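You operate a simulated robot arm through the tools that you are given. There is no shell and no other tool. Be economical: measure what you need, move in short steps, check, and stop when the job is done.

Carry out the task below with a simulated two-armed robot. There is one attempt and no reset: what you move stays moved.

Task
Turn the grey can's blue water purple with the red dropper, then lid it.
Fine: the nozzle is open; stand the dropper back where it was and hold it still with one hand while the other shuts the nozzle. Orange lid from the white post; the can stays at its line. Set down upright: red dropper.

Only the result counts: the job must be done as asked and must still hold three seconds after the hand-in. Knocking over, shifting, dropping, spilling or breaking anything else fails it. A push-on lid holds only when it is set on centred and level and pressed home; a screw cap is set on level and turned clockwise until tight.

Robot
Two 7-joint arms with two-finger parallel grippers on one trunk, on a base that drives. Base frame: it is fixed to the floor where the robot stands at the start and does not move with it; the origin is under the middle of the robot, x ahead of it, y to its left, z up; the surface under the hand at the start is at about z = 81. Units: cm, degrees, N and s.
The left shoulder is at the start at [7, 13.4, 122.6], the right one opposite. With the tool pointing down near the work surface each hand reaches from about 10 to 62 cm from the robot's upright axis, wherever it stands, measured 20 degrees to its own side. Places, roughly: red nozzle [50, -10, 90]. Payload 1.57 kg a hand.
The TCP of each hand is the grasp point between the finger pads, 3 cm short of the fingertips. In the tool frame z runs along the fingers and y along their closing line. Largest opening 8 cm; finger width 1.7, thickness 1.2; the body of the gripper, 4 by 8.2 cm, starts 8 cm behind the TCP.
Orientation is that of the tool frame in the base frame, as a unit quaternion [w, x, y, z]. With the fingers straight down and closing along the base's y, the tool's x points along the base's -x, its y along +y and its z along -z.

Tools
- The arms move only by the tool jog_arm. It takes "left_steps", "right_steps" or both (then of equal length, played together; a hand with none holds still); each is a list of rows, each a list of 7 numbers: the turn, a rotation vector about the tool's x, y, z in degrees, then the shift along the tool's x, y, z in cm, then the closure, from 0 (fully open) to 1 (shut). In form: [[ax, ay, az, dx, dy, dz, jaw], ...]. A call has 1 to 8 rows; each row shifts and turns the commanded pose from where the row before left it, along the tool's axes as they then stand. Rows are played at 5 a second. More than 5 cm and 8.6 degrees between two rows, or a gripper value outside its range, and nothing of the call is played. Where a pose cannot be reached the arm comes as near as it can. A force on the tool above 40 N (or 10 N above the force at the start of the call, whichever is more), or a blocked arm, ends the call early, and 0.2 s more pass. Each finger travels about 15.3 cm/s and halts on what it meets, pressing with about 32 N; the grip force reading is that of the motor and also rises with nothing between the fingers. The clock runs only during rows and for 0.2 s after the last one: add rows that do not move to give the fingers time. It gives the time, the measured TCP pose, the force on the tool (base axes), the opening and the grip force at its end, in the units of the frame above (readings bear some noise), with the torque about the TCP (base axes, N m) and any sound that the robot's microphone picked up.
- Cameras (640 x 400 px; columns grow to the right, rows downward): "scene" is now at [14.06, -1.86, 145.88]; the picture's right is [-0.09, -1.00, 0.00], its down [-0.64, 0.06, -0.76] and it looks along [0.76, -0.07, -0.65] (base axes); focal length 266 px, centre (320, 200). "left" rides on the left gripper at [7.2, 0.7, -12.2] in its tool frame; the picture's right is [-0.09, 1.00, 0.00], its down [-0.84, -0.08, -0.54] and it looks along [-0.54, -0.05, 0.84] (tool axes); focal length 238 px, centre (320, 200). "right" rides on the right gripper at [7.2, -0.7, -12.2] in its tool frame; the picture's right is [0.09, 1.00, 0.00], its down [-0.84, 0.08, -0.54] and it looks along [-0.54, 0.05, 0.84] (tool axes); focal length 238 px, centre (320, 200). There is no depth. A picture from a camera that has moved, and an enlarged one, comes with that camera's place and axes in the base frame and with its lens. The place of the scene camera against the robot may be out by one fixed shift of up to 1.8 cm in any direction.
- capture(camera): a new picture of that camera. No time passes.
- raise_lower(by): slides the trunk up (or, below 0, down) by that many cm; the arms and the scene camera ride with it, the base frame stays. It gives what a move gives, with no picture.
- steer(legs): drives the robot by 1 to 6 legs, each [ahead, left, turn to the left] in cm, cm and degrees, along the robot's own axes; the way and the turn of a leg run together, so that a leg with both is an arc; at most 150 cm and 180 degrees a leg. The arms and the cameras ride along, it lands a little off, and it stops where it bumps. It gives what a move gives.
- turn_head(pan, tilt): turns the head with the scene camera to pan (to the left, within 86 degrees either way) and tilt (down, from -29 to 69), counted from straight ahead of the robot. It gives what a move gives.
- close_up(camera, box): a new picture of the part [left, top, right, bottom] of that camera's present view, enlarged. No time passes.
- hand_in(): hands the job in; it is judged then, once.

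Work in short steps. Places have to be worked out from the pictures, the camera data and where the tool is seen: move nearer, look again, correct. Check each grasp and each placing, and mend what went wrong. You have 120 turns and 100 pictures in all, those below and enlarged ones among them. Open the grippers and draw the arms clear of the work before you hand the job in, unless the task says otherwise.

The tools are called after ">>>" as name(argument=value, ...) on one line, values as JSON. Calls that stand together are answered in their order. jog_arm: Moves the arms, as the interface text tells. Its arguments: {"type":"object","properties":{"left_steps":{"type":"array","items":{"type":"array","items":{"type":"number"}}},"right_steps":{"type":"array","items":{"type":"array","items":{"type":"number"}}}},"required":[]} The other tools are called the same way: raise_lower (by) slides the trunk up or down; steer (legs) drives the base; turn_head (pan, tilt) turns the head that bears the scene camera; capture (camera) takes a picture; close_up (camera, box) takes an enlarged picture of a part of a camera's view; hand_in () hands the job in.

At the start:

```text
time_s: 0.0
left_position: [35.61, 15.87, 123.96]
left_orientation: [0.0, -0.001, 1.0, 0.0]
left_ft_force: [0.3, 0.8, 0.3]
left_moment: [0.0, 0.02, -0.03]
left_finger_gap: 8.01
left_gripper_force: 0.1
right_position: [40.89, -16.33, 121.13]
right_orientation: [0.0, 0.0, 1.0, 0.0]
right_ft_force: [-0.4, -0.1, -0.7]
right_moment: [0.0, -0.02, 0.01]
right_finger_gap: 7.97
right_gripper_force: 0.1
trunk travel left (down, up): [-80.0, 14.0]
robot x, y, heading: [0.02, -0.11, 0.0]
head pan, tilt: [-5.1, 40.2]
```

scene: 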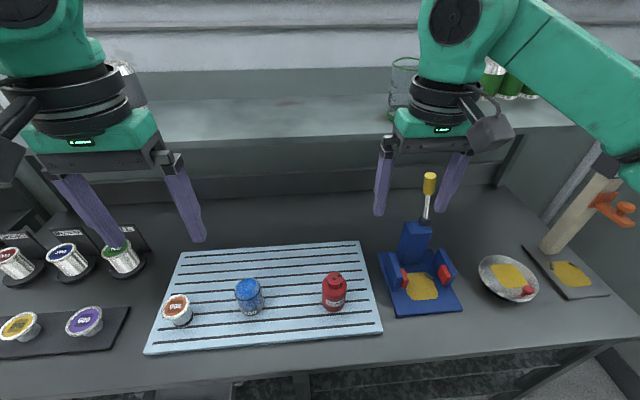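
right: 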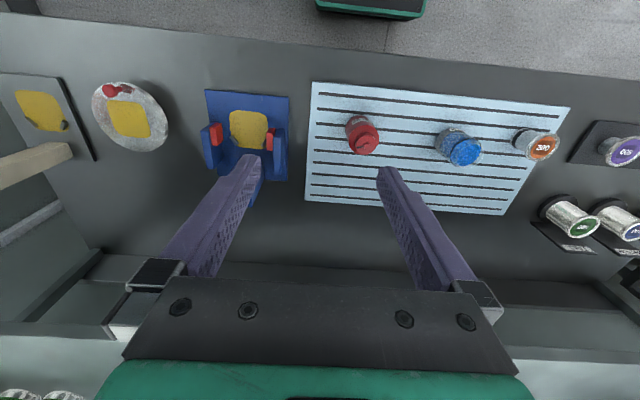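
left: 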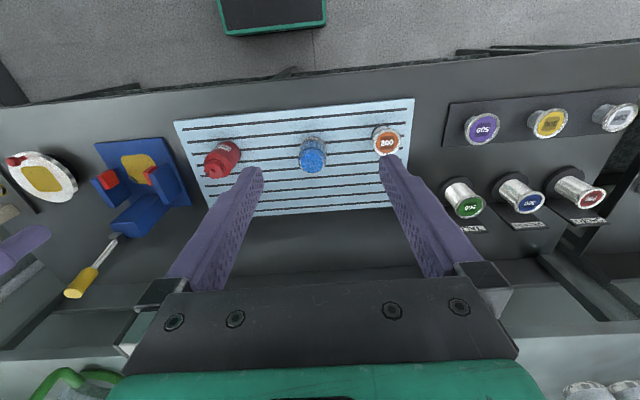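

I see a striped mat with three small objects, plus stands left and right. I'll enlarge the views to identify them.

>>> close_up(camera="scene", box=[140, 230, 390, 370])

>>> close_up(camera="scene", box=[0, 200, 170, 370])

>>> close_up(camera="scene", box=[370, 160, 640, 340])

```text
2.56 times, centred on (265, 300) of scene
camera zoom: at [14.06, -1.86, 145.88], right [-0.09, -1.0, 0.0], down [-0.64, 0.06, -0.76], along [0.76, -0.07, -0.65], focal length 681 px, centre (461, -56)
```

zoom: 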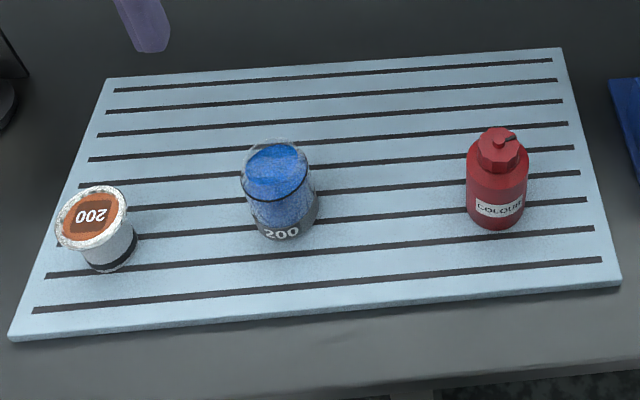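

```text
2.35 times, centred on (85, 285) of scene
camera zoom: at [14.06, -1.86, 145.88], right [-0.09, -1.0, 0.0], down [-0.64, 0.06, -0.76], along [0.76, -0.07, -0.65], focal length 626 px, centre (873, 0)
```

zoom: 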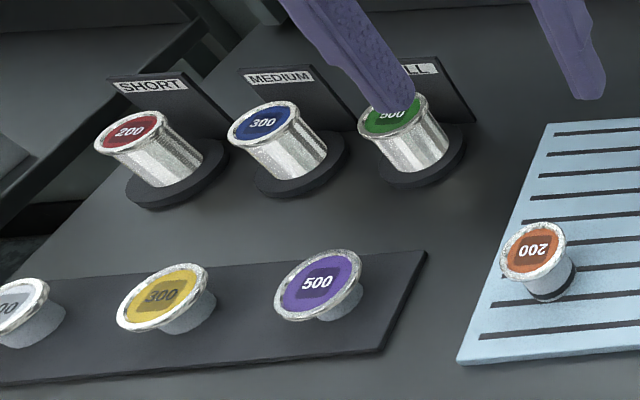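

```text
2.22 times, centred on (505, 250) of scene
camera zoom: at [14.06, -1.86, 145.88], right [-0.09, -1.0, 0.0], down [-0.64, 0.06, -0.76], along [0.76, -0.07, -0.65], focal length 591 px, centre (-91, 89)
```

zoom: 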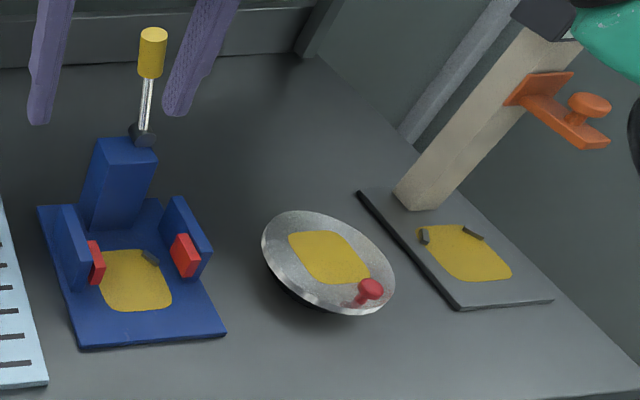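

The red dropper is at about [49,-9], the grey can with blue water at [49.5,13], and the orange lid on its white post at [46.5,28]. I'll bring both hands closer for a better look.

>>> jog_arm(left_steps=[[0, 0, 0, -2.85, -0.72, 3.5, 0], [0, 0, 0, -2.85, -0.72, 3.5, 0], [0, 0, 0, -2.85, -0.72, 3.5, 0], [0, 0, 0, -2.85, -0.72, 3.5, 0], [0, 0, 0, 0, 0, 0, 0]], right_steps=[[0, 0, 0, -2, 1.85, 3.5, 0], [0, 0, 0, -2, 1.85, 3.5, 0], [0, 0, 0, -2, 1.85, 3.5, 0], [0, 0, 0, -2, 1.85, 3.5, 0], [0, 0, 0, 0, 0, 0, 0]])

>>> capture(camera="right")

>>> capture(camera="left")

>>> capture(camera="scene")

```text
time_s: 1.2
left_position: [47.05, 12.83, 109.95]
left_orientation: [0.001, -0.002, 1.0, 0.0]
left_ft_force: [-0.6, -0.8, 0.0]
left_moment: [0.04, -0.02, -0.02]
left_finger_gap: 7.99
left_gripper_force: 0.1
right_position: [48.9, -8.69, 107.19]
right_orientation: [0.001, 0.0, 1.0, 0.001]
right_ft_force: [-0.6, -0.3, -0.2]
right_moment: [-0.01, -0.04, -0.02]
right_finger_gap: 8.02
right_gripper_force: 0.1
trunk travel left (down, up): [-80.0, 14.0]
robot x, y, heading: [-0.28, 0.16, 0.1]
head pan, tilt: [-5.1, 40.2]
```

```text
93 pictures are left
camera right: at [41.79, -9.34, 119.4], right [-0.09, 1.0, 0.0], down [0.84, 0.08, 0.54], along [0.54, 0.05, -0.84], focal length 238 px, centre (320, 200)
```

right: 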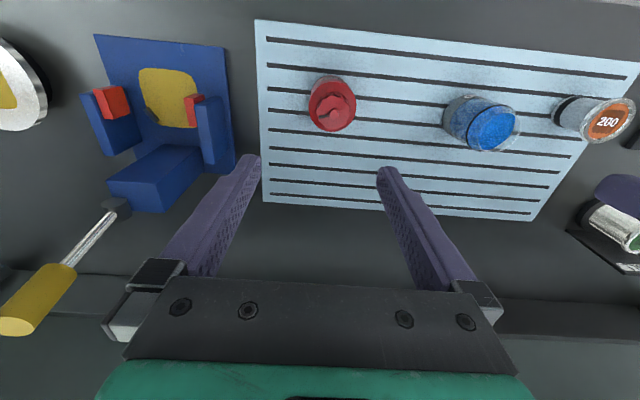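

```text
92 pictures are left
camera left: at [39.83, 13.49, 122.12], right [0.09, 1.0, 0.0], down [0.84, -0.08, 0.54], along [0.54, -0.05, -0.84], focal length 238 px, centre (320, 200)
```

left: 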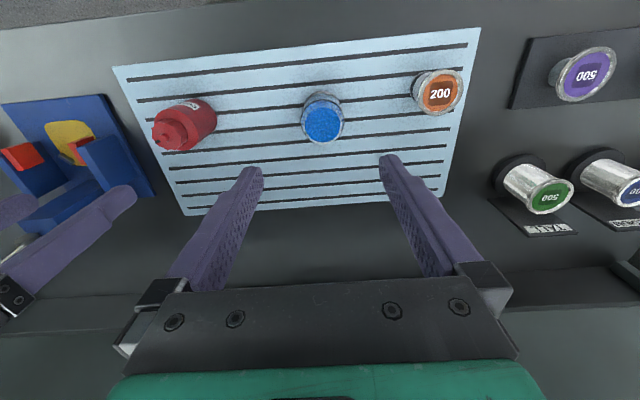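

```text
91 pictures are left
camera scene: at [13.94, -1.93, 145.9], right [-0.09, -1.0, 0.0], down [-0.64, 0.06, -0.76], along [0.76, -0.07, -0.64], focal length 266 px, centre (320, 200)
```

scene: 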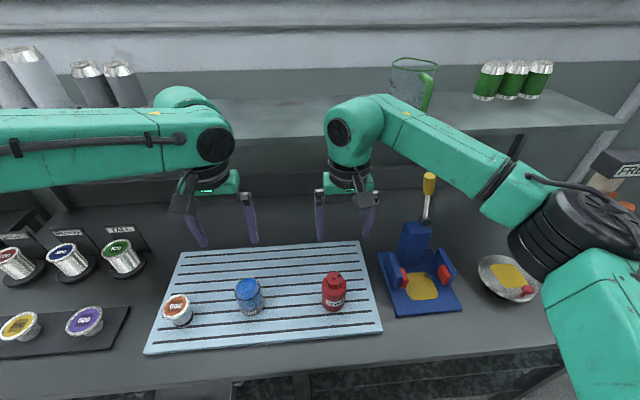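

Nozzle tip is about [47.7,-7.4,91], can top about [48.4,13.1,88.7], and lid top about [46.8,29.7,87]. I need detail on the nozzle mechanism and the can.

>>> close_up(camera="right", box=[290, 60, 380, 150])

>>> close_up(camera="left", box=[130, 70, 250, 170])

>>> close_up(camera="scene", box=[220, 260, 370, 330])

>>> close_up(camera="right", box=[430, 80, 640, 170])

```text
4.44 times, centred on (335, 105) of right
camera zoom: at [41.79, -9.34, 119.4], right [-0.09, 1.0, 0.0], down [0.84, 0.08, 0.54], along [0.54, 0.05, -0.84], focal length 1059 px, centre (253, 622)
```

zoom: 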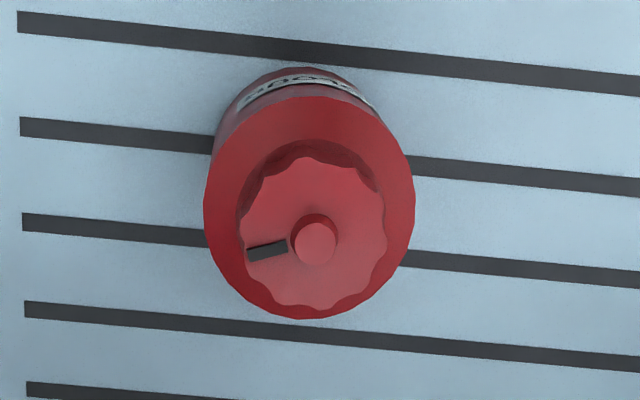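

```text
4.00 times, centred on (190, 120) of left
camera zoom: at [39.83, 13.49, 122.12], right [0.09, 1.0, 0.0], down [0.84, -0.08, 0.54], along [0.54, -0.05, -0.84], focal length 953 px, centre (840, 520)
```

zoom: 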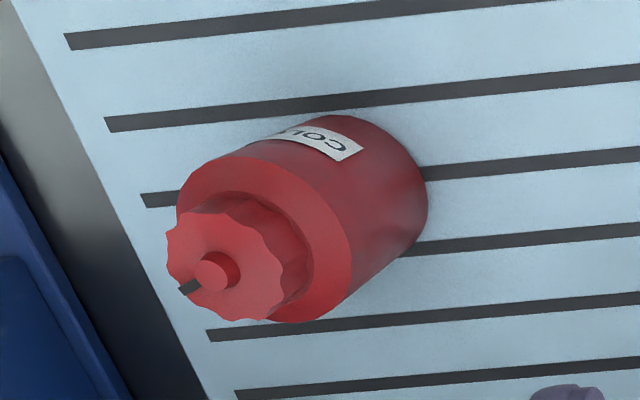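

```text
4.27 times, centred on (295, 295) of scene
camera zoom: at [13.94, -1.93, 145.9], right [-0.09, -1.0, 0.0], down [-0.64, 0.06, -0.76], along [0.76, -0.07, -0.64], focal length 1135 px, centre (427, -205)
```

zoom: 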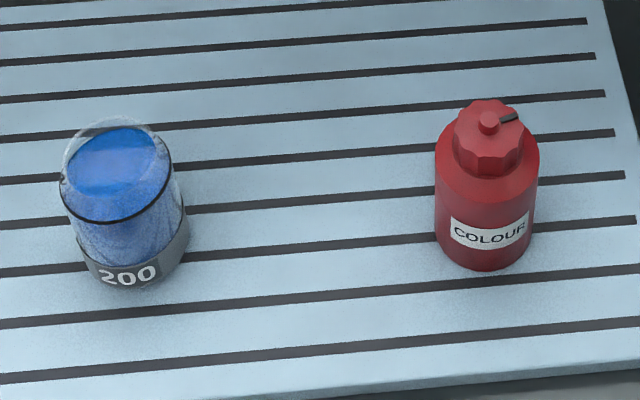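

```text
3.05 times, centred on (535, 125) of right
camera zoom: at [41.79, -9.34, 119.4], right [-0.09, 1.0, 0.0], down [0.84, 0.08, 0.54], along [0.54, 0.05, -0.84], focal length 726 px, centre (-335, 429)
```

zoom: 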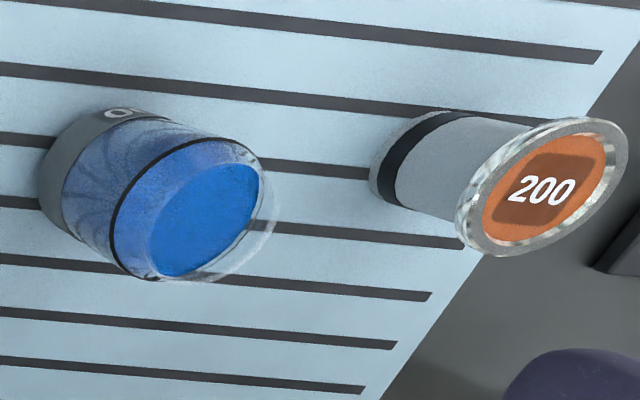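

The dropper has a screw-type knob nozzle with a black mark, now pointing to -y. I plan to side-grip the body with the right hand horizontal and camera upward, then roll 180° over the can. First I'll pitch the right hand forward, while the left retreats a little.

>>> jog_arm(right_steps=[[0, -8.5, 0, 0, 0, 0, 0], [0, -8.5, 0, 0, 0, 0, 0], [0, -8.5, 0, 0, 0, 0, 0], [0, -8.5, 0, 0, 0, 0, 0], [0, -8.5, 0, 0, 0, 0, 0], [0, -8.5, 0, 0, 0, 0, 0], [0, -8.5, 0, 0, 0, 0, 0], [0, -8.5, 0, 0, 0, 0, 0]], left_steps=[[0, 0, 0, 2, 2, -2, 0], [0, 0, 0, 2, 2, -2, 0], [0, 0, 0, 2, 2, -2, 0], [0, 0, 0, 2, 2, -2, 0], [0, 0, 0, 2, 2, -2, 0], [0, 0, 0, 0, 0, 0, 0], [0, 0, 0, 0, 0, 0, 0], [0, 0, 0, 0, 0, 0, 0]])

```text
time_s: 3.0
left_position: [36.97, 22.92, 119.85]
left_orientation: [0.001, -0.001, 1.0, 0.0]
left_ft_force: [-0.7, -0.7, -0.6]
left_moment: [-0.01, -0.04, -0.01]
left_finger_gap: 7.99
left_gripper_force: 0.0
right_position: [48.83, -8.81, 107.16]
right_orientation: [0.561, 0.001, 0.828, 0.0]
right_ft_force: [0.0, -0.1, 0.1]
right_moment: [-0.01, 0.0, -0.01]
right_finger_gap: 8.03
right_gripper_force: 0.0
trunk travel left (down, up): [-80.0, 14.0]
robot x, y, heading: [-0.12, 0.19, 0.0]
head pan, tilt: [-5.1, 40.2]
```

That tracked well. I'll finish the pitch and start rolling about the tool axis.

>>> jog_arm(right_steps=[[0, -8, 0, 0, 0, 0, 0], [0, -7, 0, 0, 0, 0, 0], [0, -7, 0, 0, 0, 0, 0], [0, 0, 8.5, 0, 0, 0, 0], [0, 0, 8.5, 0, 0, 0, 0], [0, 0, 8.5, 0, 0, 0, 0], [0, 0, 8.5, 0, 0, 0, 0], [0, 0, 8.5, 0, 0, 0, 0]])

>>> capture(camera="scene")

```text
time_s: 4.8
left_position: [37.08, 22.91, 119.86]
left_orientation: [0.0, -0.001, 1.0, 0.0]
left_ft_force: [0.6, 0.2, -0.4]
left_moment: [-0.03, -0.02, 0.02]
left_finger_gap: 7.99
left_gripper_force: 0.1
right_position: [48.89, -8.78, 107.11]
right_orientation: [0.659, 0.257, 0.659, 0.257]
right_ft_force: [0.1, -0.4, 0.5]
right_moment: [-0.01, -0.01, 0.02]
right_finger_gap: 7.98
right_gripper_force: 0.1
trunk travel left (down, up): [-80.0, 14.0]
robot x, y, heading: [0.08, 0.02, 0.0]
head pan, tilt: [-5.1, 40.2]
```

```text
86 pictures are left
camera scene: at [14.04, -1.84, 145.88], right [-0.09, -1.0, 0.0], down [-0.64, 0.06, -0.76], along [0.76, -0.07, -0.65], focal length 266 px, centre (320, 200)
```

scene: 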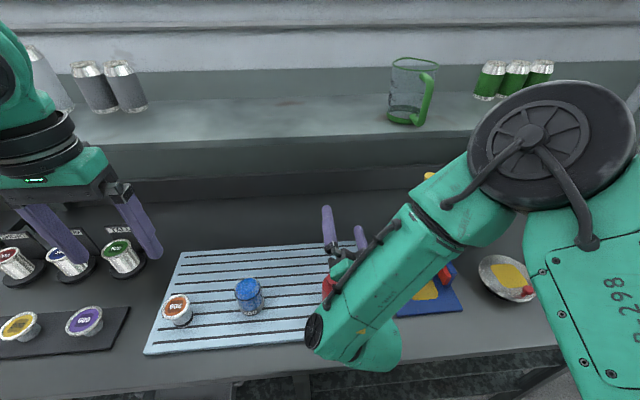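

Continuing the roll while backing off.

>>> jog_arm(right_steps=[[0, 0, 8.5, 0, 0, -1.6, 0], [0, 0, 8.5, 0, 0, -1.6, 0], [0, 0, 8.5, 0, 0, -1.6, 0], [0, 0, 8.5, 0, 0, -1.6, 0], [0, 0, 8.5, 0, 0, -1.6, 0], [0, 0, 8.5, 0, 0, -1.6, 0], [0, 0, 8.5, 0, 0, -1.6, 0], [0, 0, 8.5, 0, 0, -1.6, 0]])

>>> jog_arm(right_steps=[[0, 0, 8.5, 0, 0, 0, 0], [0, 0, 8.5, 0, 0, 0, 0], [0, 0, 8.5, 0, 0, 0, 0], [0, 0, 8.5, 0, 0, 0, 0], [0, 0, 8.5, 0, 0, 0, 0], [0, 0, 8.5, 0, 0, 0, 0], [0, 0, 8.5, 0, 0, 0, 0], [0, 0, 8.5, 0, 0, 0, 0]])

>>> capture(camera="scene")

```text
time_s: 6.6
left_position: [37.11, 22.92, 119.75]
left_orientation: [0.001, -0.001, 1.0, 0.0]
left_ft_force: [0.6, -0.1, 0.1]
left_moment: [-0.01, -0.01, 0.02]
left_finger_gap: 8.0
left_gripper_force: 0.0
right_position: [36.42, -9.46, 107.14]
right_orientation: [0.406, 0.592, 0.395, 0.573]
right_ft_force: [0.0, -0.2, -0.5]
right_moment: [0.03, 0.0, 0.0]
right_finger_gap: 7.97
right_gripper_force: 0.0
right hand out of reach, approached as far as the arm can: row 8
trunk travel left (down, up): [-80.0, 14.0]
robot x, y, heading: [-0.2, -0.62, 0.1]
head pan, tilt: [-5.1, 40.2]
```

```text
time_s: 8.4
left_position: [37.09, 22.94, 119.9]
left_orientation: [0.001, -0.001, 1.0, 0.0]
left_ft_force: [-0.2, 0.0, -0.6]
left_moment: [0.02, 0.02, -0.03]
left_finger_gap: 8.04
left_gripper_force: 0.0
right_position: [36.69, -9.23, 107.42]
right_orientation: [0.01, 0.709, -0.005, 0.705]
right_ft_force: [-0.7, 0.3, -0.4]
right_moment: [-0.02, -0.01, 0.0]
right_finger_gap: 8.0
right_gripper_force: 0.0
trunk travel left (down, up): [-80.0, 14.0]
robot x, y, heading: [0.17, 0.15, 0.1]
head pan, tilt: [-5.1, 40.2]
```

```text
85 pictures are left
camera scene: at [14.05, -1.85, 145.88], right [-0.09, -1.0, 0.0], down [-0.64, 0.06, -0.76], along [0.76, -0.07, -0.65], focal length 266 px, centre (320, 200)
```

scene: 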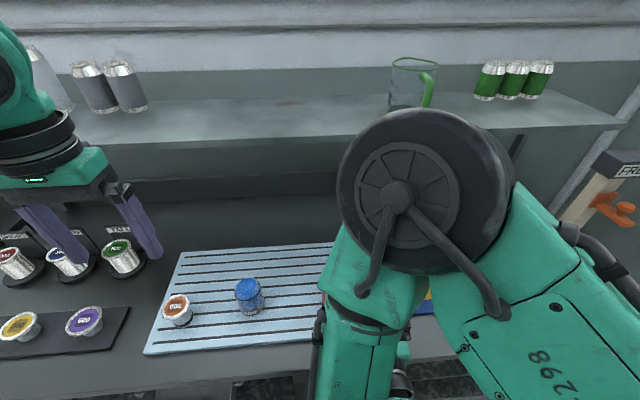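

The hand is now horizontal, camera up. Lowering in front of the dropper, checking reach as I go.

>>> jog_arm(right_steps=[[0, 0, 0, -3, 0, 0.3, 0], [0, 0, 0, -3, 0, 0.3, 0], [0, 0, 0, -3, 0, 0.3, 0], [0, 0, 0, -3, 0, 0.3, 0], [0, 0, 0, 0, 0, 0, 0]])

>>> capture(camera="right")

>>> capture(camera="left")

```text
time_s: 9.6
left_position: [37.03, 22.82, 119.75]
left_orientation: [0.001, -0.001, 1.0, 0.0]
left_ft_force: [0.5, 0.1, -0.1]
left_moment: [0.02, -0.02, 0.03]
left_finger_gap: 8.0
left_gripper_force: 0.0
right_position: [39.7, -6.96, 100.94]
right_orientation: [0.009, 0.708, 0.009, 0.706]
right_ft_force: [-0.2, -0.5, -0.6]
right_moment: [0.02, -0.01, -0.05]
right_finger_gap: 8.0
right_gripper_force: 0.0
right hand out of reach, approached as far as the arm can: row 1, 2, 3, 4
trunk travel left (down, up): [-80.0, 14.0]
robot x, y, heading: [-0.18, -0.17, 0.1]
head pan, tilt: [-5.1, 40.2]
```

```text
84 pictures are left
camera right: at [27.53, -6.12, 108.06], right [0.0, -0.99, 0.12], down [-0.54, -0.1, -0.83], along [0.84, -0.06, -0.54], focal length 238 px, centre (320, 200)
```

right: 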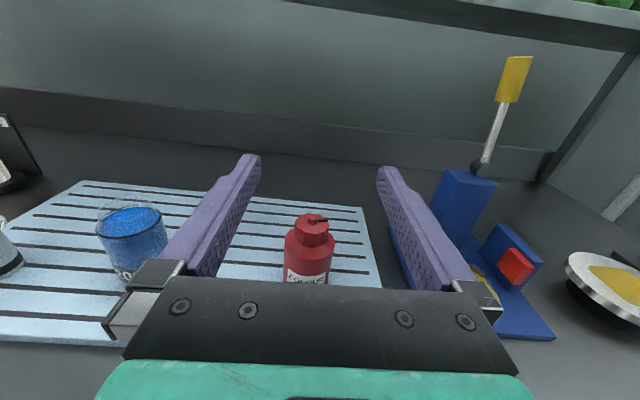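

```text
83 pictures are left
camera left: at [29.87, 23.58, 131.99], right [0.09, 1.0, 0.0], down [0.84, -0.08, 0.54], along [0.54, -0.05, -0.84], focal length 238 px, centre (320, 200)
```

left: 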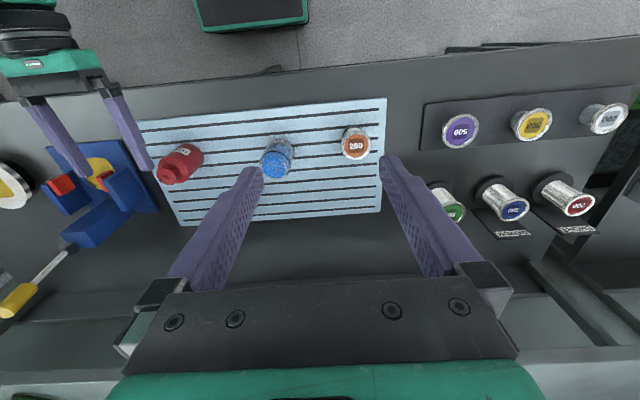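

The arm is cramped: too close and too high. I'll back the robot a little and lower the trunk so the horizontal grip becomes comfortable.

>>> steer(legs=[[-7, 0, 0]])

>>> raise_lower(by=-12)

>>> capture(camera="right")

>>> capture(camera="scene")

```text
time_s: 10.6
left_position: [30.73, 22.96, 119.52]
left_orientation: [-0.002, -0.001, 1.0, 0.001]
left_ft_force: [0.2, -0.1, 0.5]
left_moment: [0.03, 0.03, 0.01]
left_finger_gap: 8.0
left_gripper_force: 0.0
right_position: [33.19, -6.86, 100.7]
right_orientation: [0.01, 0.71, 0.009, 0.704]
right_ft_force: [-0.4, -0.2, -0.6]
right_moment: [-0.02, 0.01, 0.02]
right_finger_gap: 7.99
right_gripper_force: 0.1
trunk travel left (down, up): [-80.0, 14.0]
robot x, y, heading: [-6.95, -0.34, -0.1]
head pan, tilt: [-5.1, 40.2]
```

```text
time_s: 12.1
left_position: [30.26, 22.88, 107.72]
left_orientation: [0.0, -0.001, 1.0, 0.0]
left_ft_force: [-1.3, -0.4, 0.0]
left_moment: [0.03, 0.04, 0.01]
left_finger_gap: 8.0
left_gripper_force: 0.1
right_position: [32.7, -7.0, 88.76]
right_orientation: [0.008, 0.708, 0.01, 0.706]
right_ft_force: [0.8, 0.3, -0.7]
right_moment: [-0.01, 0.02, 0.0]
right_finger_gap: 7.98
right_gripper_force: 0.0
trunk travel left (down, up): [-68.0, 26.0]
robot x, y, heading: [-7.06, 0.11, -0.1]
head pan, tilt: [-5.1, 40.2]
```

```text
82 pictures are left
camera right: at [20.65, -6.12, 96.08], right [0.0, -0.99, 0.12], down [-0.54, -0.1, -0.83], along [0.84, -0.06, -0.54], focal length 238 px, centre (320, 200)
```

right: 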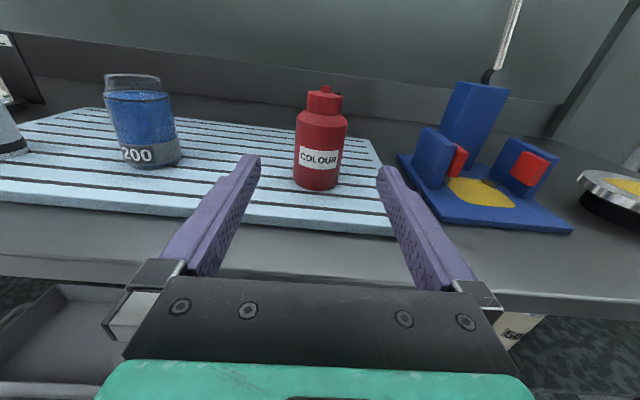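

```text
81 pictures are left
camera scene: at [7.16, -1.85, 133.89], right [-0.09, -1.0, 0.0], down [-0.64, 0.06, -0.76], along [0.76, -0.07, -0.65], focal length 266 px, centre (320, 200)
```

scene: 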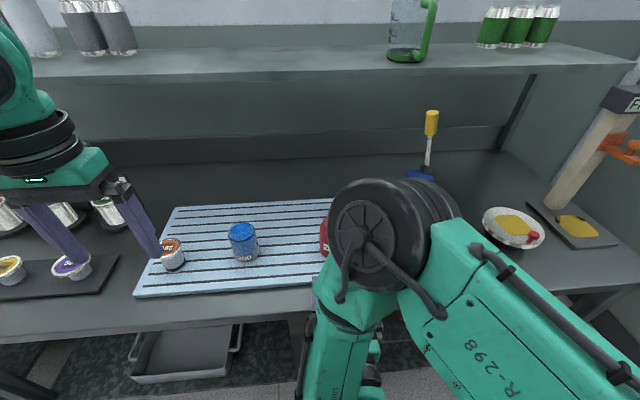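

The view is clear: dropper centre ≈[47.6,-7.4], body z≈82–90. I'll correct the small roll, lower to z≈86, advance partway and recheck.

>>> jog_arm(right_steps=[[0, 0, 1.45, -1.4, 0.2, 1, 0], [0, 0, 0, -1.4, 0.2, 1, 0], [0, 0, 0, 0, 0, 2.5, 0], [0, 0, 0, 0, 0, 2.5, 0], [0, 0, 0, 0, 0, 0, 0]])

>>> capture(camera="right")

```text
time_s: 13.3
left_position: [30.15, 22.96, 107.68]
left_orientation: [0.0, 0.0, 1.0, -0.001]
left_ft_force: [-1.2, -0.7, -0.2]
left_moment: [-0.01, -0.02, 0.01]
left_finger_gap: 8.0
left_gripper_force: 0.1
right_position: [39.93, -6.44, 87.1]
right_orientation: [0.002, 0.709, -0.001, 0.705]
right_ft_force: [0.5, 0.8, 0.0]
right_moment: [0.02, 0.01, 0.02]
right_finger_gap: 8.03
right_gripper_force: 0.1
right hand out of reach, approached as far as the arm can: row 1, 3, 4
trunk travel left (down, up): [-68.0, 26.0]
robot x, y, heading: [-7.12, 0.07, 0.2]
head pan, tilt: [-5.1, 40.2]
```

```text
80 pictures are left
camera right: at [27.81, -5.63, 94.26], right [0.0, -1.0, 0.09], down [-0.55, -0.08, -0.83], along [0.84, -0.05, -0.54], focal length 238 px, centre (320, 200)
```

right: 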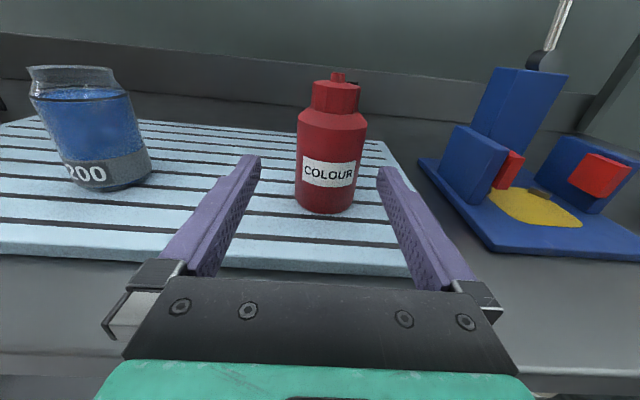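

The arm is still near a limit; I'll raise the hand and lower the trunk further so the forearm lies flatter.

>>> jog_arm(right_steps=[[0, 0, 0, 3, 0, -1, 0], [0, 0, 0, 3, 0, -1, 0], [0, 0, 0, 3, 0, -1, 0], [0, 0, 0, 3, 0, -1, 0], [0, 0, 0, 0, 0, 0, 0]], left_steps=[[0, 0, 0, 0, 0, -3, 0], [0, 0, 0, 0, 0, -3, 0], [0, 0, 0, 0, 0, -3, 0], [0, 0, 0, 0, 0, -3, 0], [0, 0, 0, 0, 0, 0, 0]])

>>> raise_lower(by=-12)

```text
time_s: 14.5
left_position: [30.14, 22.94, 119.8]
left_orientation: [0.0, -0.001, 1.0, -0.001]
left_ft_force: [0.2, 0.0, 0.9]
left_moment: [-0.03, 0.01, 0.0]
left_finger_gap: 8.01
left_gripper_force: 0.0
right_position: [36.05, -6.14, 99.01]
right_orientation: [0.001, 0.708, 0.0, 0.706]
right_ft_force: [-0.4, -0.7, -0.9]
right_moment: [0.01, 0.01, -0.03]
right_finger_gap: 7.99
right_gripper_force: 0.0
trunk travel left (down, up): [-68.0, 26.0]
robot x, y, heading: [-6.93, -0.09, -0.0]
head pan, tilt: [-5.1, 40.2]
```

```text
time_s: 16.0
left_position: [30.14, 22.95, 107.81]
left_orientation: [0.0, -0.001, 1.0, 0.0]
left_ft_force: [0.2, 0.6, -0.8]
left_moment: [0.02, 0.01, -0.02]
left_finger_gap: 8.0
left_gripper_force: 0.0
right_position: [35.94, -6.3, 87.06]
right_orientation: [0.001, 0.708, -0.001, 0.706]
right_ft_force: [-0.3, 0.4, 0.6]
right_moment: [0.0, -0.02, 0.01]
right_finger_gap: 7.98
right_gripper_force: 0.1
trunk travel left (down, up): [-56.0, 38.0]
robot x, y, heading: [-6.74, -0.07, 0.3]
head pan, tilt: [-5.1, 40.2]
```

>>> jog_arm(right_steps=[[0, 0, 0, -0.5, 0.55, 2, 0], [0, 0, 0, -0.5, 0.55, 2, 0], [0, 0, 0, 0, 0, 1, 0], [0, 0, 0, 0, 0, 0, 0]])

>>> capture(camera="right")

```text
time_s: 17.0
left_position: [30.14, 22.86, 107.9]
left_orientation: [0.0, -0.001, 1.0, 0.0]
left_ft_force: [0.3, -0.2, 0.3]
left_moment: [0.0, 0.0, 0.02]
left_finger_gap: 7.99
left_gripper_force: 0.0
right_position: [40.98, -7.38, 85.98]
right_orientation: [0.001, 0.708, 0.0, 0.706]
right_ft_force: [-0.2, -1.0, -0.3]
right_moment: [-0.01, -0.02, 0.0]
right_finger_gap: 8.01
right_gripper_force: 0.0
trunk travel left (down, up): [-56.0, 38.0]
robot x, y, heading: [-6.45, -0.15, 0.0]
head pan, tilt: [-5.1, 40.2]
```

```text
79 pictures are left
camera right: at [28.8, -6.67, 93.27], right [0.0, -1.0, 0.09], down [-0.54, -0.08, -0.84], along [0.84, -0.05, -0.54], focal length 238 px, centre (320, 200)
```

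right: 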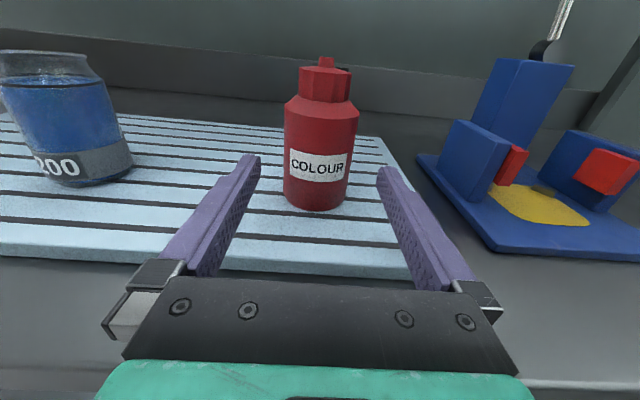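

Reach is good and it's centred. Advancing to surround the body.

>>> jog_arm(right_steps=[[0, 0, 0, 0, 0, 2.2, 0], [0, 0, 0, 0, 0, 2.2, 0], [0, 0, 0, 0, 0, 2.1, 0], [0, 0, 0, 0, 0, 0, 0]])

>>> capture(camera="right")

```text
time_s: 18.0
left_position: [30.13, 22.83, 107.95]
left_orientation: [0.0, -0.001, 1.0, 0.0]
left_ft_force: [-0.3, -0.8, 0.8]
left_moment: [0.0, -0.01, -0.01]
left_finger_gap: 8.01
left_gripper_force: 0.0
right_position: [47.33, -7.51, 86.19]
right_orientation: [-0.001, 0.709, 0.002, 0.706]
right_ft_force: [-0.7, 0.0, 0.0]
right_moment: [0.01, 0.01, 0.0]
right_finger_gap: 8.01
right_gripper_force: 0.0
trunk travel left (down, up): [-56.0, 38.0]
robot x, y, heading: [-6.46, 0.26, -0.1]
head pan, tilt: [-5.1, 40.2]
```

```text
78 pictures are left
camera right: at [35.17, -6.81, 93.37], right [0.0, -1.0, 0.09], down [-0.54, -0.08, -0.84], along [0.84, -0.05, -0.54], focal length 238 px, centre (320, 200)
```

right: 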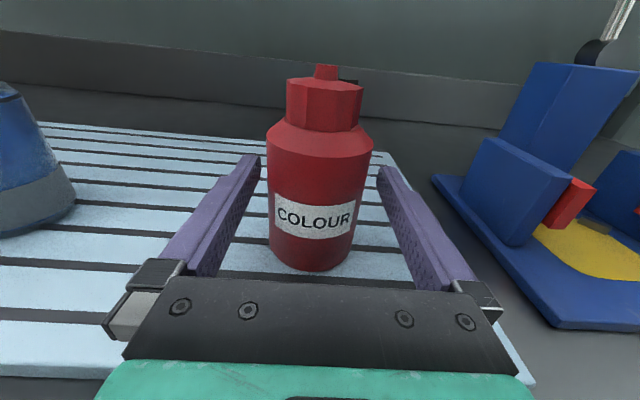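

Centred. Close gently to begin with, to see contact width and force.

>>> jog_arm(right_steps=[[0, 0, 0, 0, 0, 0, 0.2], [0, 0, 0, 0, 0, 0, 0.26], [0, 0, 0, 0, 0, 0, 0.3], [0, 0, 0, 0, 0, 0, 0.3]])

```text
time_s: 19.0
left_position: [30.11, 22.82, 107.93]
left_orientation: [0.001, -0.001, 1.0, 0.001]
left_ft_force: [-0.7, -0.3, 0.2]
left_moment: [0.0, -0.03, 0.02]
left_finger_gap: 8.0
left_gripper_force: 0.2
right_position: [47.4, -7.57, 86.1]
right_orientation: [-0.001, 0.708, 0.001, 0.706]
right_ft_force: [0.0, 0.9, 0.8]
right_moment: [0.07, 0.01, 0.0]
right_finger_gap: 5.72
right_gripper_force: 16.1
trunk travel left (down, up): [-56.0, 38.0]
robot x, y, heading: [-6.75, -0.01, -0.1]
head pan, tilt: [-5.1, 40.2]
```

Firm at 16 N with a 5.72 cm gap. The standing pose is TCP [47.4,-7.57,86.1]. I'll lift the dropper straight up and move the left hand out of the way.

>>> jog_arm(right_steps=[[0, 0, 0, 0.5, 0, 0, 0.31], [0, 0, 0, 2, 0, 0, 0.31], [0, 0, 0, 2.5, 0, 0, 0.31], [0, 0, 0, 2.5, 0, 0, 0.31], [0, 0, 0, 2.5, 0, 0, 0.31], [0, 0, 0, 2, 0, 0, 0.31], [0, 0, 0, 0, 0, 0, 0.31]], left_steps=[[0, 0, 0, 0, 2, 0, 0], [0, 0, 0, 0, 3, 0, 0], [0, 0, 0, 0, 3, 0, 0], [0, 0, 0, 0, 3, 0, 0], [0, 0, 0, 0, 3, 0, 0], [0, 0, 0, 0, 3, 0, 0], [0, 0, 0, 0, 0, 0, 0]])

>>> capture(camera="right")

>>> capture(camera="left")

```text
time_s: 20.6
left_position: [30.17, 39.93, 107.89]
left_orientation: [0.0, -0.001, 1.0, 0.0]
left_ft_force: [0.2, -0.4, 0.4]
left_moment: [-0.01, -0.01, -0.02]
left_finger_gap: 7.99
left_gripper_force: 0.0
right_position: [47.6, -7.52, 98.0]
right_orientation: [0.0, 0.709, 0.0, 0.706]
right_ft_force: [-0.5, -0.4, 0.0]
right_moment: [0.02, -0.02, -0.01]
right_finger_gap: 5.53
right_gripper_force: 0.1
trunk travel left (down, up): [-56.0, 38.0]
robot x, y, heading: [-6.8, 0.11, 0.1]
head pan, tilt: [-5.1, 40.2]
```

```text
77 pictures are left
camera right: at [35.35, -6.82, 105.27], right [0.0, -1.0, 0.09], down [-0.54, -0.08, -0.84], along [0.84, -0.05, -0.54], focal length 238 px, centre (320, 200)
```

right: 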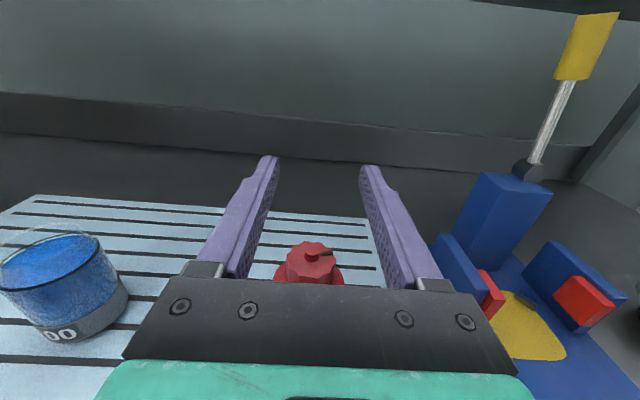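

```text
76 pictures are left
camera left: at [22.99, 40.63, 120.08], right [0.09, 1.0, 0.0], down [0.84, -0.08, 0.54], along [0.54, -0.05, -0.84], focal length 238 px, centre (320, 200)
```

left: 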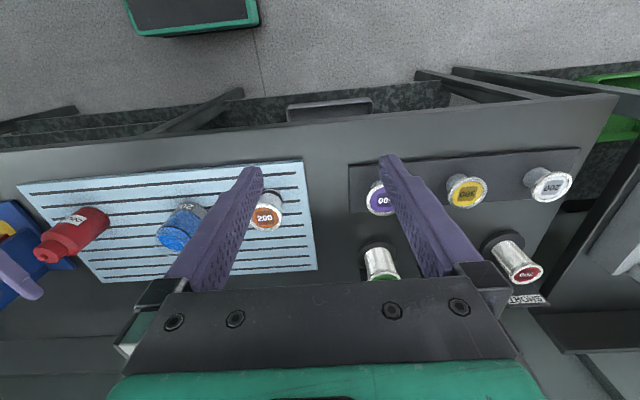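

The grip was too light and slid off; the dropper still stands. I'll open, go down again and grip harder.

>>> jog_arm(right_steps=[[0, 0, 0, 0, 0, 0, 0], [0, 0, 0, -1, 0, 0, 0], [0, 0, 0, -3, 0, 0, 0], [0, 0, 0, -3, 0, 0, 0], [0, 0, 0, -3, 0, 0, 0], [0, 0, 0, -2, 0, 0, 0], [0, 0, 0, 0, 0, 0, 0]])

>>> capture(camera="right")

```text
time_s: 22.2
left_position: [29.99, 39.89, 107.89]
left_orientation: [0.0, -0.001, 1.0, 0.0]
left_ft_force: [0.0, 0.4, 0.9]
left_moment: [0.01, -0.01, 0.02]
left_finger_gap: 7.97
left_gripper_force: 0.1
right_position: [47.28, -7.48, 85.91]
right_orientation: [-0.001, 0.707, 0.001, 0.707]
right_ft_force: [-0.7, 0.1, 0.7]
right_moment: [0.02, -0.02, -0.01]
right_finger_gap: 7.98
right_gripper_force: 0.1
trunk travel left (down, up): [-56.0, 38.0]
robot x, y, heading: [-6.89, 0.3, 0.1]
head pan, tilt: [-5.1, 40.2]
```

```text
75 pictures are left
camera right: at [35.23, -6.82, 93.19], right [0.0, -1.0, 0.09], down [-0.54, -0.08, -0.84], along [0.84, -0.05, -0.54], focal length 238 px, centre (320, 200)
```

right: 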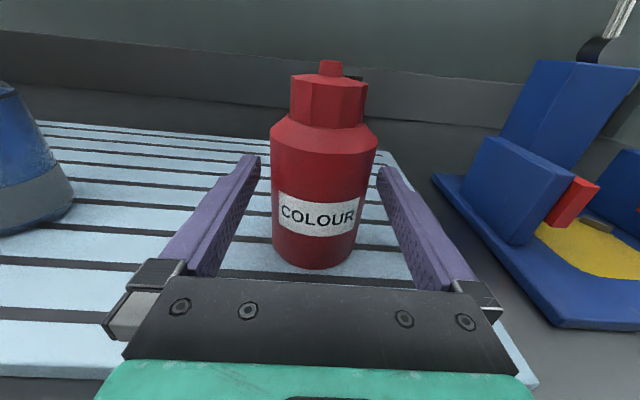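

The slip moved the dropper about 0.3 cm; gripping centred will recover that. Closing harder now.

>>> jog_arm(right_steps=[[0, 0, 0, 0, 0, 0, 0.2], [0, 0, 0, 0, 0, 0, 0.28], [0, 0, 0, 0, 0, 0, 0.34], [0, 0, 0, 0, 0, 0, 0.42], [0, 0, 0, 0, 0, 0, 0.42]])

```text
time_s: 23.4
left_position: [30.21, 39.97, 107.79]
left_orientation: [0.0, 0.0, 1.0, 0.0]
left_ft_force: [0.5, 0.1, -0.8]
left_moment: [0.05, 0.0, 0.01]
left_finger_gap: 8.0
left_gripper_force: 0.0
right_position: [47.31, -7.51, 85.98]
right_orientation: [0.001, 0.708, 0.0, 0.706]
right_ft_force: [0.3, 0.7, 0.4]
right_moment: [0.03, 0.03, -0.01]
right_finger_gap: 5.66
right_gripper_force: 32.2
trunk travel left (down, up): [-56.0, 38.0]
robot x, y, heading: [-6.86, -0.02, 0.1]
head pan, tilt: [-5.1, 40.2]
```

Full 32 N grip at 5.66 cm. Test-lift 2 cm.

>>> jog_arm(right_steps=[[0, 0, 0, 0.5, 0, 0, 0.5], [0, 0, 0, 1, 0, 0, 0.5], [0, 0, 0, 1, 0, 0, 0.5], [0, 0, 0, 0, 0, 0, 0.5]])

>>> capture(camera="right")

```text
time_s: 24.4
left_position: [30.17, 39.93, 107.88]
left_orientation: [0.001, -0.001, 1.0, -0.001]
left_ft_force: [-0.3, -1.1, -1.2]
left_moment: [0.0, 0.0, 0.03]
left_finger_gap: 7.99
left_gripper_force: 0.0
right_position: [47.31, -7.42, 88.43]
right_orientation: [0.0, 0.708, 0.0, 0.706]
right_ft_force: [-0.7, -0.8, -2.0]
right_moment: [-0.02, 0.02, -0.01]
right_finger_gap: 5.67
right_gripper_force: 31.4
trunk travel left (down, up): [-56.0, 38.0]
robot x, y, heading: [-7.02, 0.07, 0.0]
head pan, tilt: [-5.1, 40.2]
```

```text
74 pictures are left
camera right: at [35.22, -6.77, 95.78], right [0.0, -1.0, 0.09], down [-0.54, -0.08, -0.84], along [0.84, -0.05, -0.54], focal length 238 px, centre (320, 200)
```

right: 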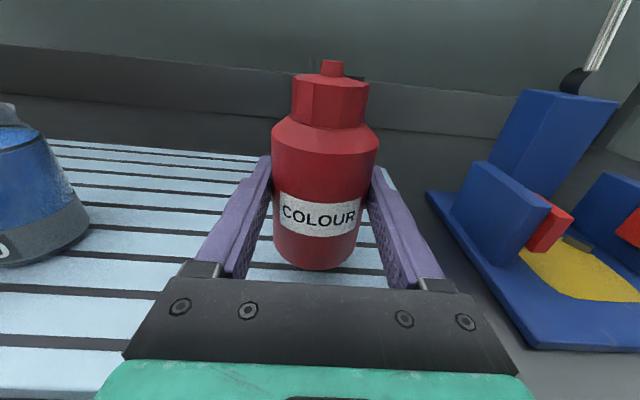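

Held securely. The nozzle tip is ≈6.9 cm above the TCP, and the can rim is at ≈[48.2,13.1,91]. I'll lift and move the upright dropper to y≈6, beside the can.

>>> jog_arm(right_steps=[[0, 0, 0, 3, 0, 0.1, 0.5], [0, 0, 0, 3, -2, 0.2, 0.5], [0, 0, 0, 2.5, -3, 0.2, 0.5], [0, 0, 0, 0.5, -3, 0.2, 0.5], [0, 0, 0, 0, -3, 0.2, 0.5], [0, 0, 0, 0, -2.6, 0, 0.5], [0, 0, 0, 0, 0, 0, 0.5]])

>>> capture(camera="right")

>>> capture(camera="left")

```text
time_s: 26.0
left_position: [30.18, 39.94, 107.9]
left_orientation: [0.0, -0.001, 1.0, 0.0]
left_ft_force: [0.2, 0.4, 0.1]
left_moment: [0.02, -0.01, 0.03]
left_finger_gap: 7.98
left_gripper_force: 0.1
right_position: [48.38, 6.28, 97.27]
right_orientation: [0.0, 0.708, 0.0, 0.706]
right_ft_force: [-0.3, -0.5, -1.0]
right_moment: [0.0, 0.01, -0.01]
right_finger_gap: 5.66
right_gripper_force: 32.2
trunk travel left (down, up): [-56.0, 38.0]
robot x, y, heading: [-6.75, -0.09, 0.2]
head pan, tilt: [-5.1, 40.2]
```

```text
73 pictures are left
camera right: at [36.24, 6.95, 104.61], right [0.0, -1.0, 0.09], down [-0.55, -0.08, -0.83], along [0.84, -0.05, -0.54], focal length 238 px, centre (320, 200)
```

right: 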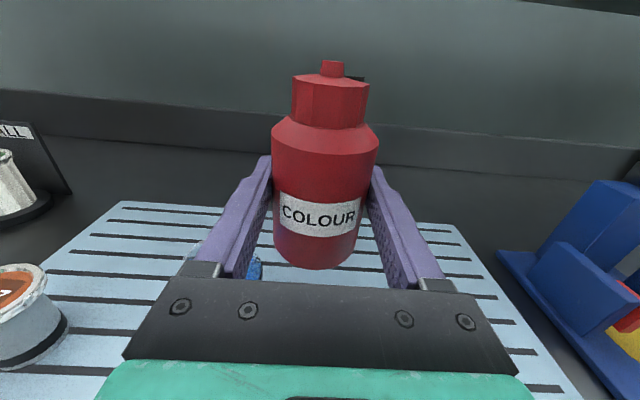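

```text
72 pictures are left
camera left: at [23.01, 40.56, 120.09], right [0.09, 1.0, 0.0], down [0.84, -0.08, 0.54], along [0.54, -0.05, -0.84], focal length 238 px, centre (320, 200)
```

left: 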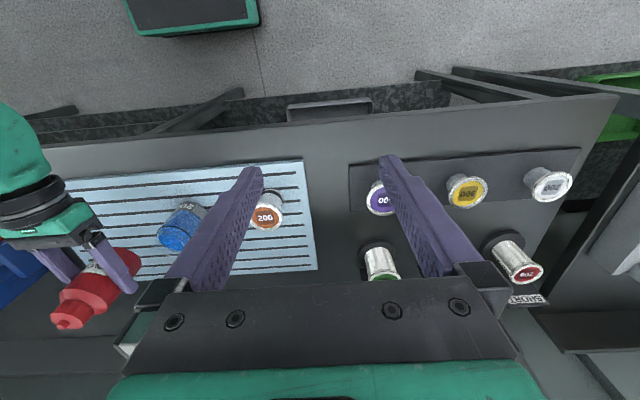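

Good. Rolling the dropper toward the can, to 68° (nozzle still above horizontal).

>>> jog_arm(right_steps=[[0, 0, -8.5, 0, 0, 0, 0.5], [0, 0, -8.5, 0, 0, 0, 0.5], [0, 0, -8.5, 0, 0, 0, 0.5], [0, 0, -8.5, 0, 0, 0, 0.5], [0, 0, -8.5, 0, 0, 0, 0.5], [0, 0, -8.5, 0, 0, 0, 0.5], [0, 0, -8.5, 0, 0, 0, 0.5], [0, 0, -8.5, 0, 0, 0, 0.5]], left_steps=[[0, 0, 0, 0, 0.5, 0, 0], [0, 0, 0, 0, 1, 0, 0], [0, 0, 0, 0, 1, 0, 0], [0, 0, 0, 0, 1, 0, 0], [0, 0, 0, 0, 1, 0, 0], [0, 0, 0, 0, 0, 0, 0], [0, 0, 0, 0, 0, 0, 0], [0, 0, 0, 0, 0, 0, 0]])

>>> capture(camera="left")

>>> capture(camera="scene")

```text
time_s: 27.8
left_position: [30.07, 44.48, 107.77]
left_orientation: [0.0, -0.001, 1.0, 0.0]
left_ft_force: [0.4, -0.1, -0.2]
left_moment: [-0.01, -0.02, 0.0]
left_finger_gap: 8.0
left_gripper_force: 0.0
right_position: [48.3, 6.15, 97.52]
right_orientation: [0.396, 0.587, 0.397, 0.584]
right_ft_force: [0.2, 1.1, -1.5]
right_moment: [0.0, 0.01, 0.0]
right_finger_gap: 5.65
right_gripper_force: 32.3
trunk travel left (down, up): [-56.0, 38.0]
robot x, y, heading: [-6.59, -0.09, 0.2]
head pan, tilt: [-5.1, 40.2]
```

```text
71 pictures are left
camera left: at [22.92, 45.08, 119.92], right [0.09, 1.0, 0.0], down [0.84, -0.08, 0.54], along [0.54, -0.05, -0.84], focal length 238 px, centre (320, 200)
```

left: 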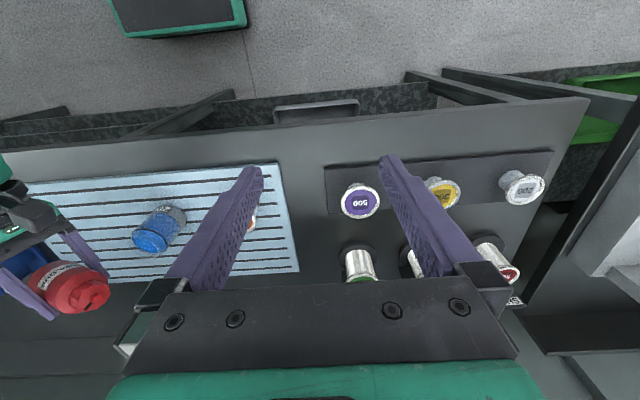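

```text
70 pictures are left
camera scene: at [7.18, -1.83, 121.88], right [-0.09, -1.0, 0.0], down [-0.64, 0.06, -0.76], along [0.76, -0.07, -0.65], focal length 266 px, centre (320, 200)
```

scene: 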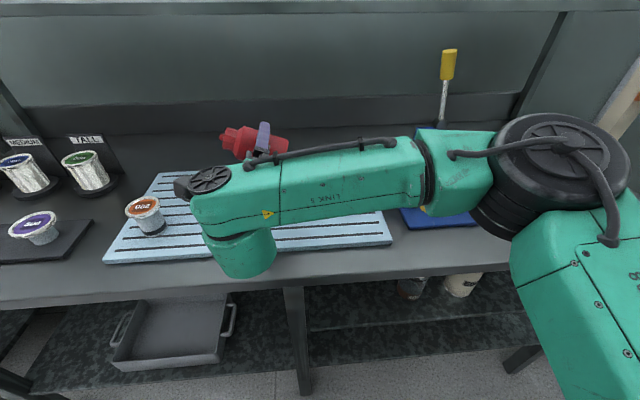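

The tip agrees with my prediction. Zooming on the can and dropper to check alignment.

>>> close_up(camera="left", box=[40, 180, 200, 320])

```text
2.86 times, centred on (120, 250) of left
camera zoom: at [22.92, 45.08, 119.92], right [0.09, 1.0, 0.0], down [0.84, -0.08, 0.54], along [0.54, -0.05, -0.84], focal length 681 px, centre (891, 57)
```

zoom: 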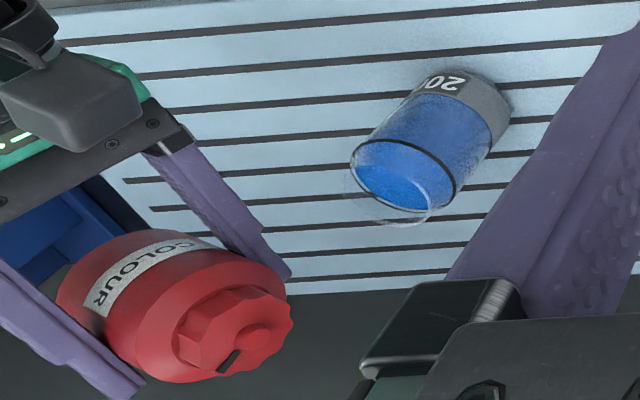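

Rim centre confirmed at ≈[48.3,13.3,91]. Tilting on to ~119° with the tip kept above the can.

>>> jog_arm(right_steps=[[0, 0, -8.5, 0, 0, 0, 0.5], [0, 0, -8.5, 0, 0, 0, 0.5], [0, 0, -8.5, 0.1, 0, 0, 0.5], [0, 0, -8.5, 0.15, 0, 0, 0.5], [0, 0, -8.5, 0.1, 0.94, 0, 0.5], [0, 0, -8.5, 0.06, 1.04, 0, 0.5]])

>>> close_up(camera="left", box=[40, 180, 200, 320])

```text
time_s: 29.2
left_position: [30.04, 44.4, 107.72]
left_orientation: [0.0, -0.002, 1.0, 0.0]
left_ft_force: [0.1, 0.9, -0.1]
left_moment: [0.01, -0.01, -0.01]
left_finger_gap: 8.0
left_gripper_force: 0.0
right_position: [48.34, 7.27, 99.38]
right_orientation: [0.609, 0.358, 0.611, 0.358]
right_ft_force: [-1.1, 0.0, -1.1]
right_moment: [-0.02, 0.02, -0.02]
right_finger_gap: 5.67
right_gripper_force: 32.0
trunk travel left (down, up): [-56.0, 38.0]
robot x, y, heading: [-6.66, -0.03, 0.0]
head pan, tilt: [-5.1, 40.2]
```

```text
2.86 times, centred on (120, 250) of left
camera zoom: at [22.9, 45.11, 119.91], right [0.09, 1.0, 0.0], down [0.84, -0.07, 0.54], along [0.54, -0.05, -0.84], focal length 681 px, centre (891, 57)
```

zoom: 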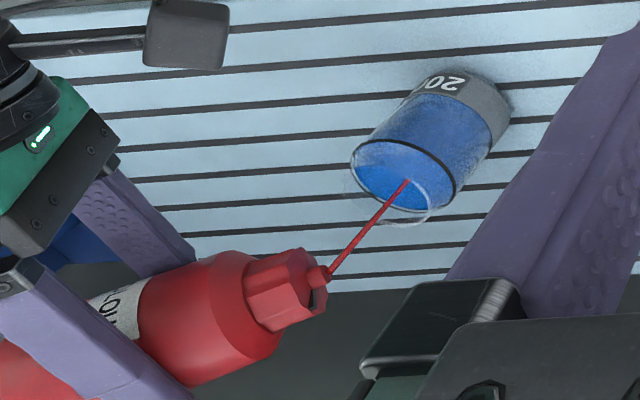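

Red dye is already streaming into the can. Hold very briefly and check the colour.

>>> jog_arm(right_steps=[[0, 0, 0, 0, 0, 0, 0.5]])

>>> close_up(camera="left", box=[40, 180, 200, 320])

```text
time_s: 29.6
left_position: [30.08, 44.36, 107.77]
left_orientation: [0.0, -0.001, 1.0, 0.0]
left_ft_force: [0.1, -0.3, 0.4]
left_moment: [0.02, 0.0, 0.0]
left_finger_gap: 7.99
left_gripper_force: 0.0
right_position: [48.42, 7.15, 99.35]
right_orientation: [0.609, 0.36, 0.61, 0.357]
right_ft_force: [0.6, 0.4, -0.8]
right_moment: [0.0, 0.01, 0.0]
right_finger_gap: 5.69
right_gripper_force: 32.1
trunk travel left (down, up): [-56.0, 38.0]
robot x, y, heading: [-6.93, 0.43, -0.0]
head pan, tilt: [-5.1, 40.2]
```

```text
2.86 times, centred on (120, 250) of left
camera zoom: at [22.92, 45.08, 119.92], right [0.09, 1.0, 0.0], down [0.84, -0.08, 0.54], along [0.54, -0.05, -0.84], focal length 681 px, centre (891, 57)
```

zoom: 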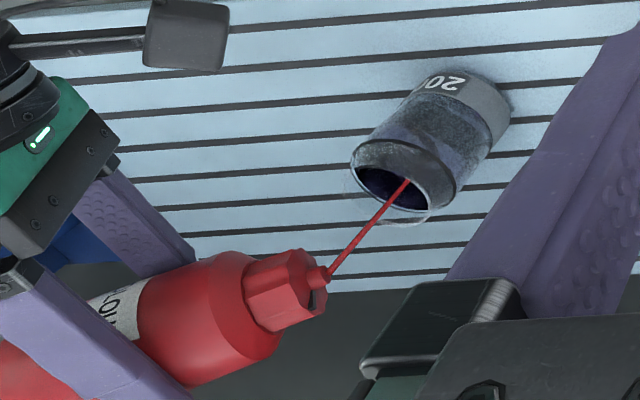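

The water darkened quickly toward dark violet. I'll tilt back at once, then judge the colour.

>>> jog_arm(right_steps=[[0, 0, 8.5, 0.09, -1.03, 0, 0.5], [0, 0, 8.5, 0.03, -0.95, 0, 0.5], [0, 0, 8.5, 0, 0, 0, 0.5], [0, 0, 8.5, 0, 0, 0, 0.5], [0, 0, 8.5, 0, 0, 0, 0.5]])

>>> close_up(camera="left", box=[40, 180, 200, 320])

```text
time_s: 30.8
left_position: [30.21, 44.34, 107.76]
left_orientation: [0.0, -0.001, 1.0, 0.0]
left_ft_force: [0.1, 0.4, 0.0]
left_moment: [0.01, -0.03, -0.01]
left_finger_gap: 7.98
left_gripper_force: 0.1
right_position: [48.44, 6.52, 97.38]
right_orientation: [0.436, 0.557, 0.438, 0.554]
right_ft_force: [-0.1, 1.4, -0.9]
right_moment: [0.01, -0.03, 0.0]
right_finger_gap: 5.68
right_gripper_force: 31.6
trunk travel left (down, up): [-56.0, 38.0]
robot x, y, heading: [-6.38, -0.15, 0.0]
head pan, tilt: [-5.1, 40.2]
```

```text
2.86 times, centred on (120, 250) of left
camera zoom: at [22.93, 45.08, 119.92], right [0.09, 1.0, 0.0], down [0.84, -0.08, 0.54], along [0.54, -0.05, -0.84], focal length 681 px, centre (891, 57)
```

zoom: 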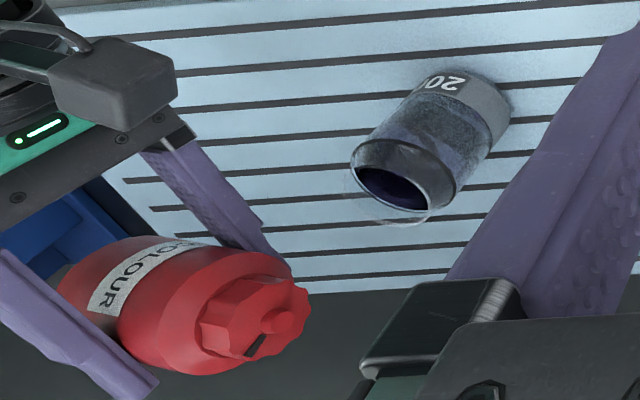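

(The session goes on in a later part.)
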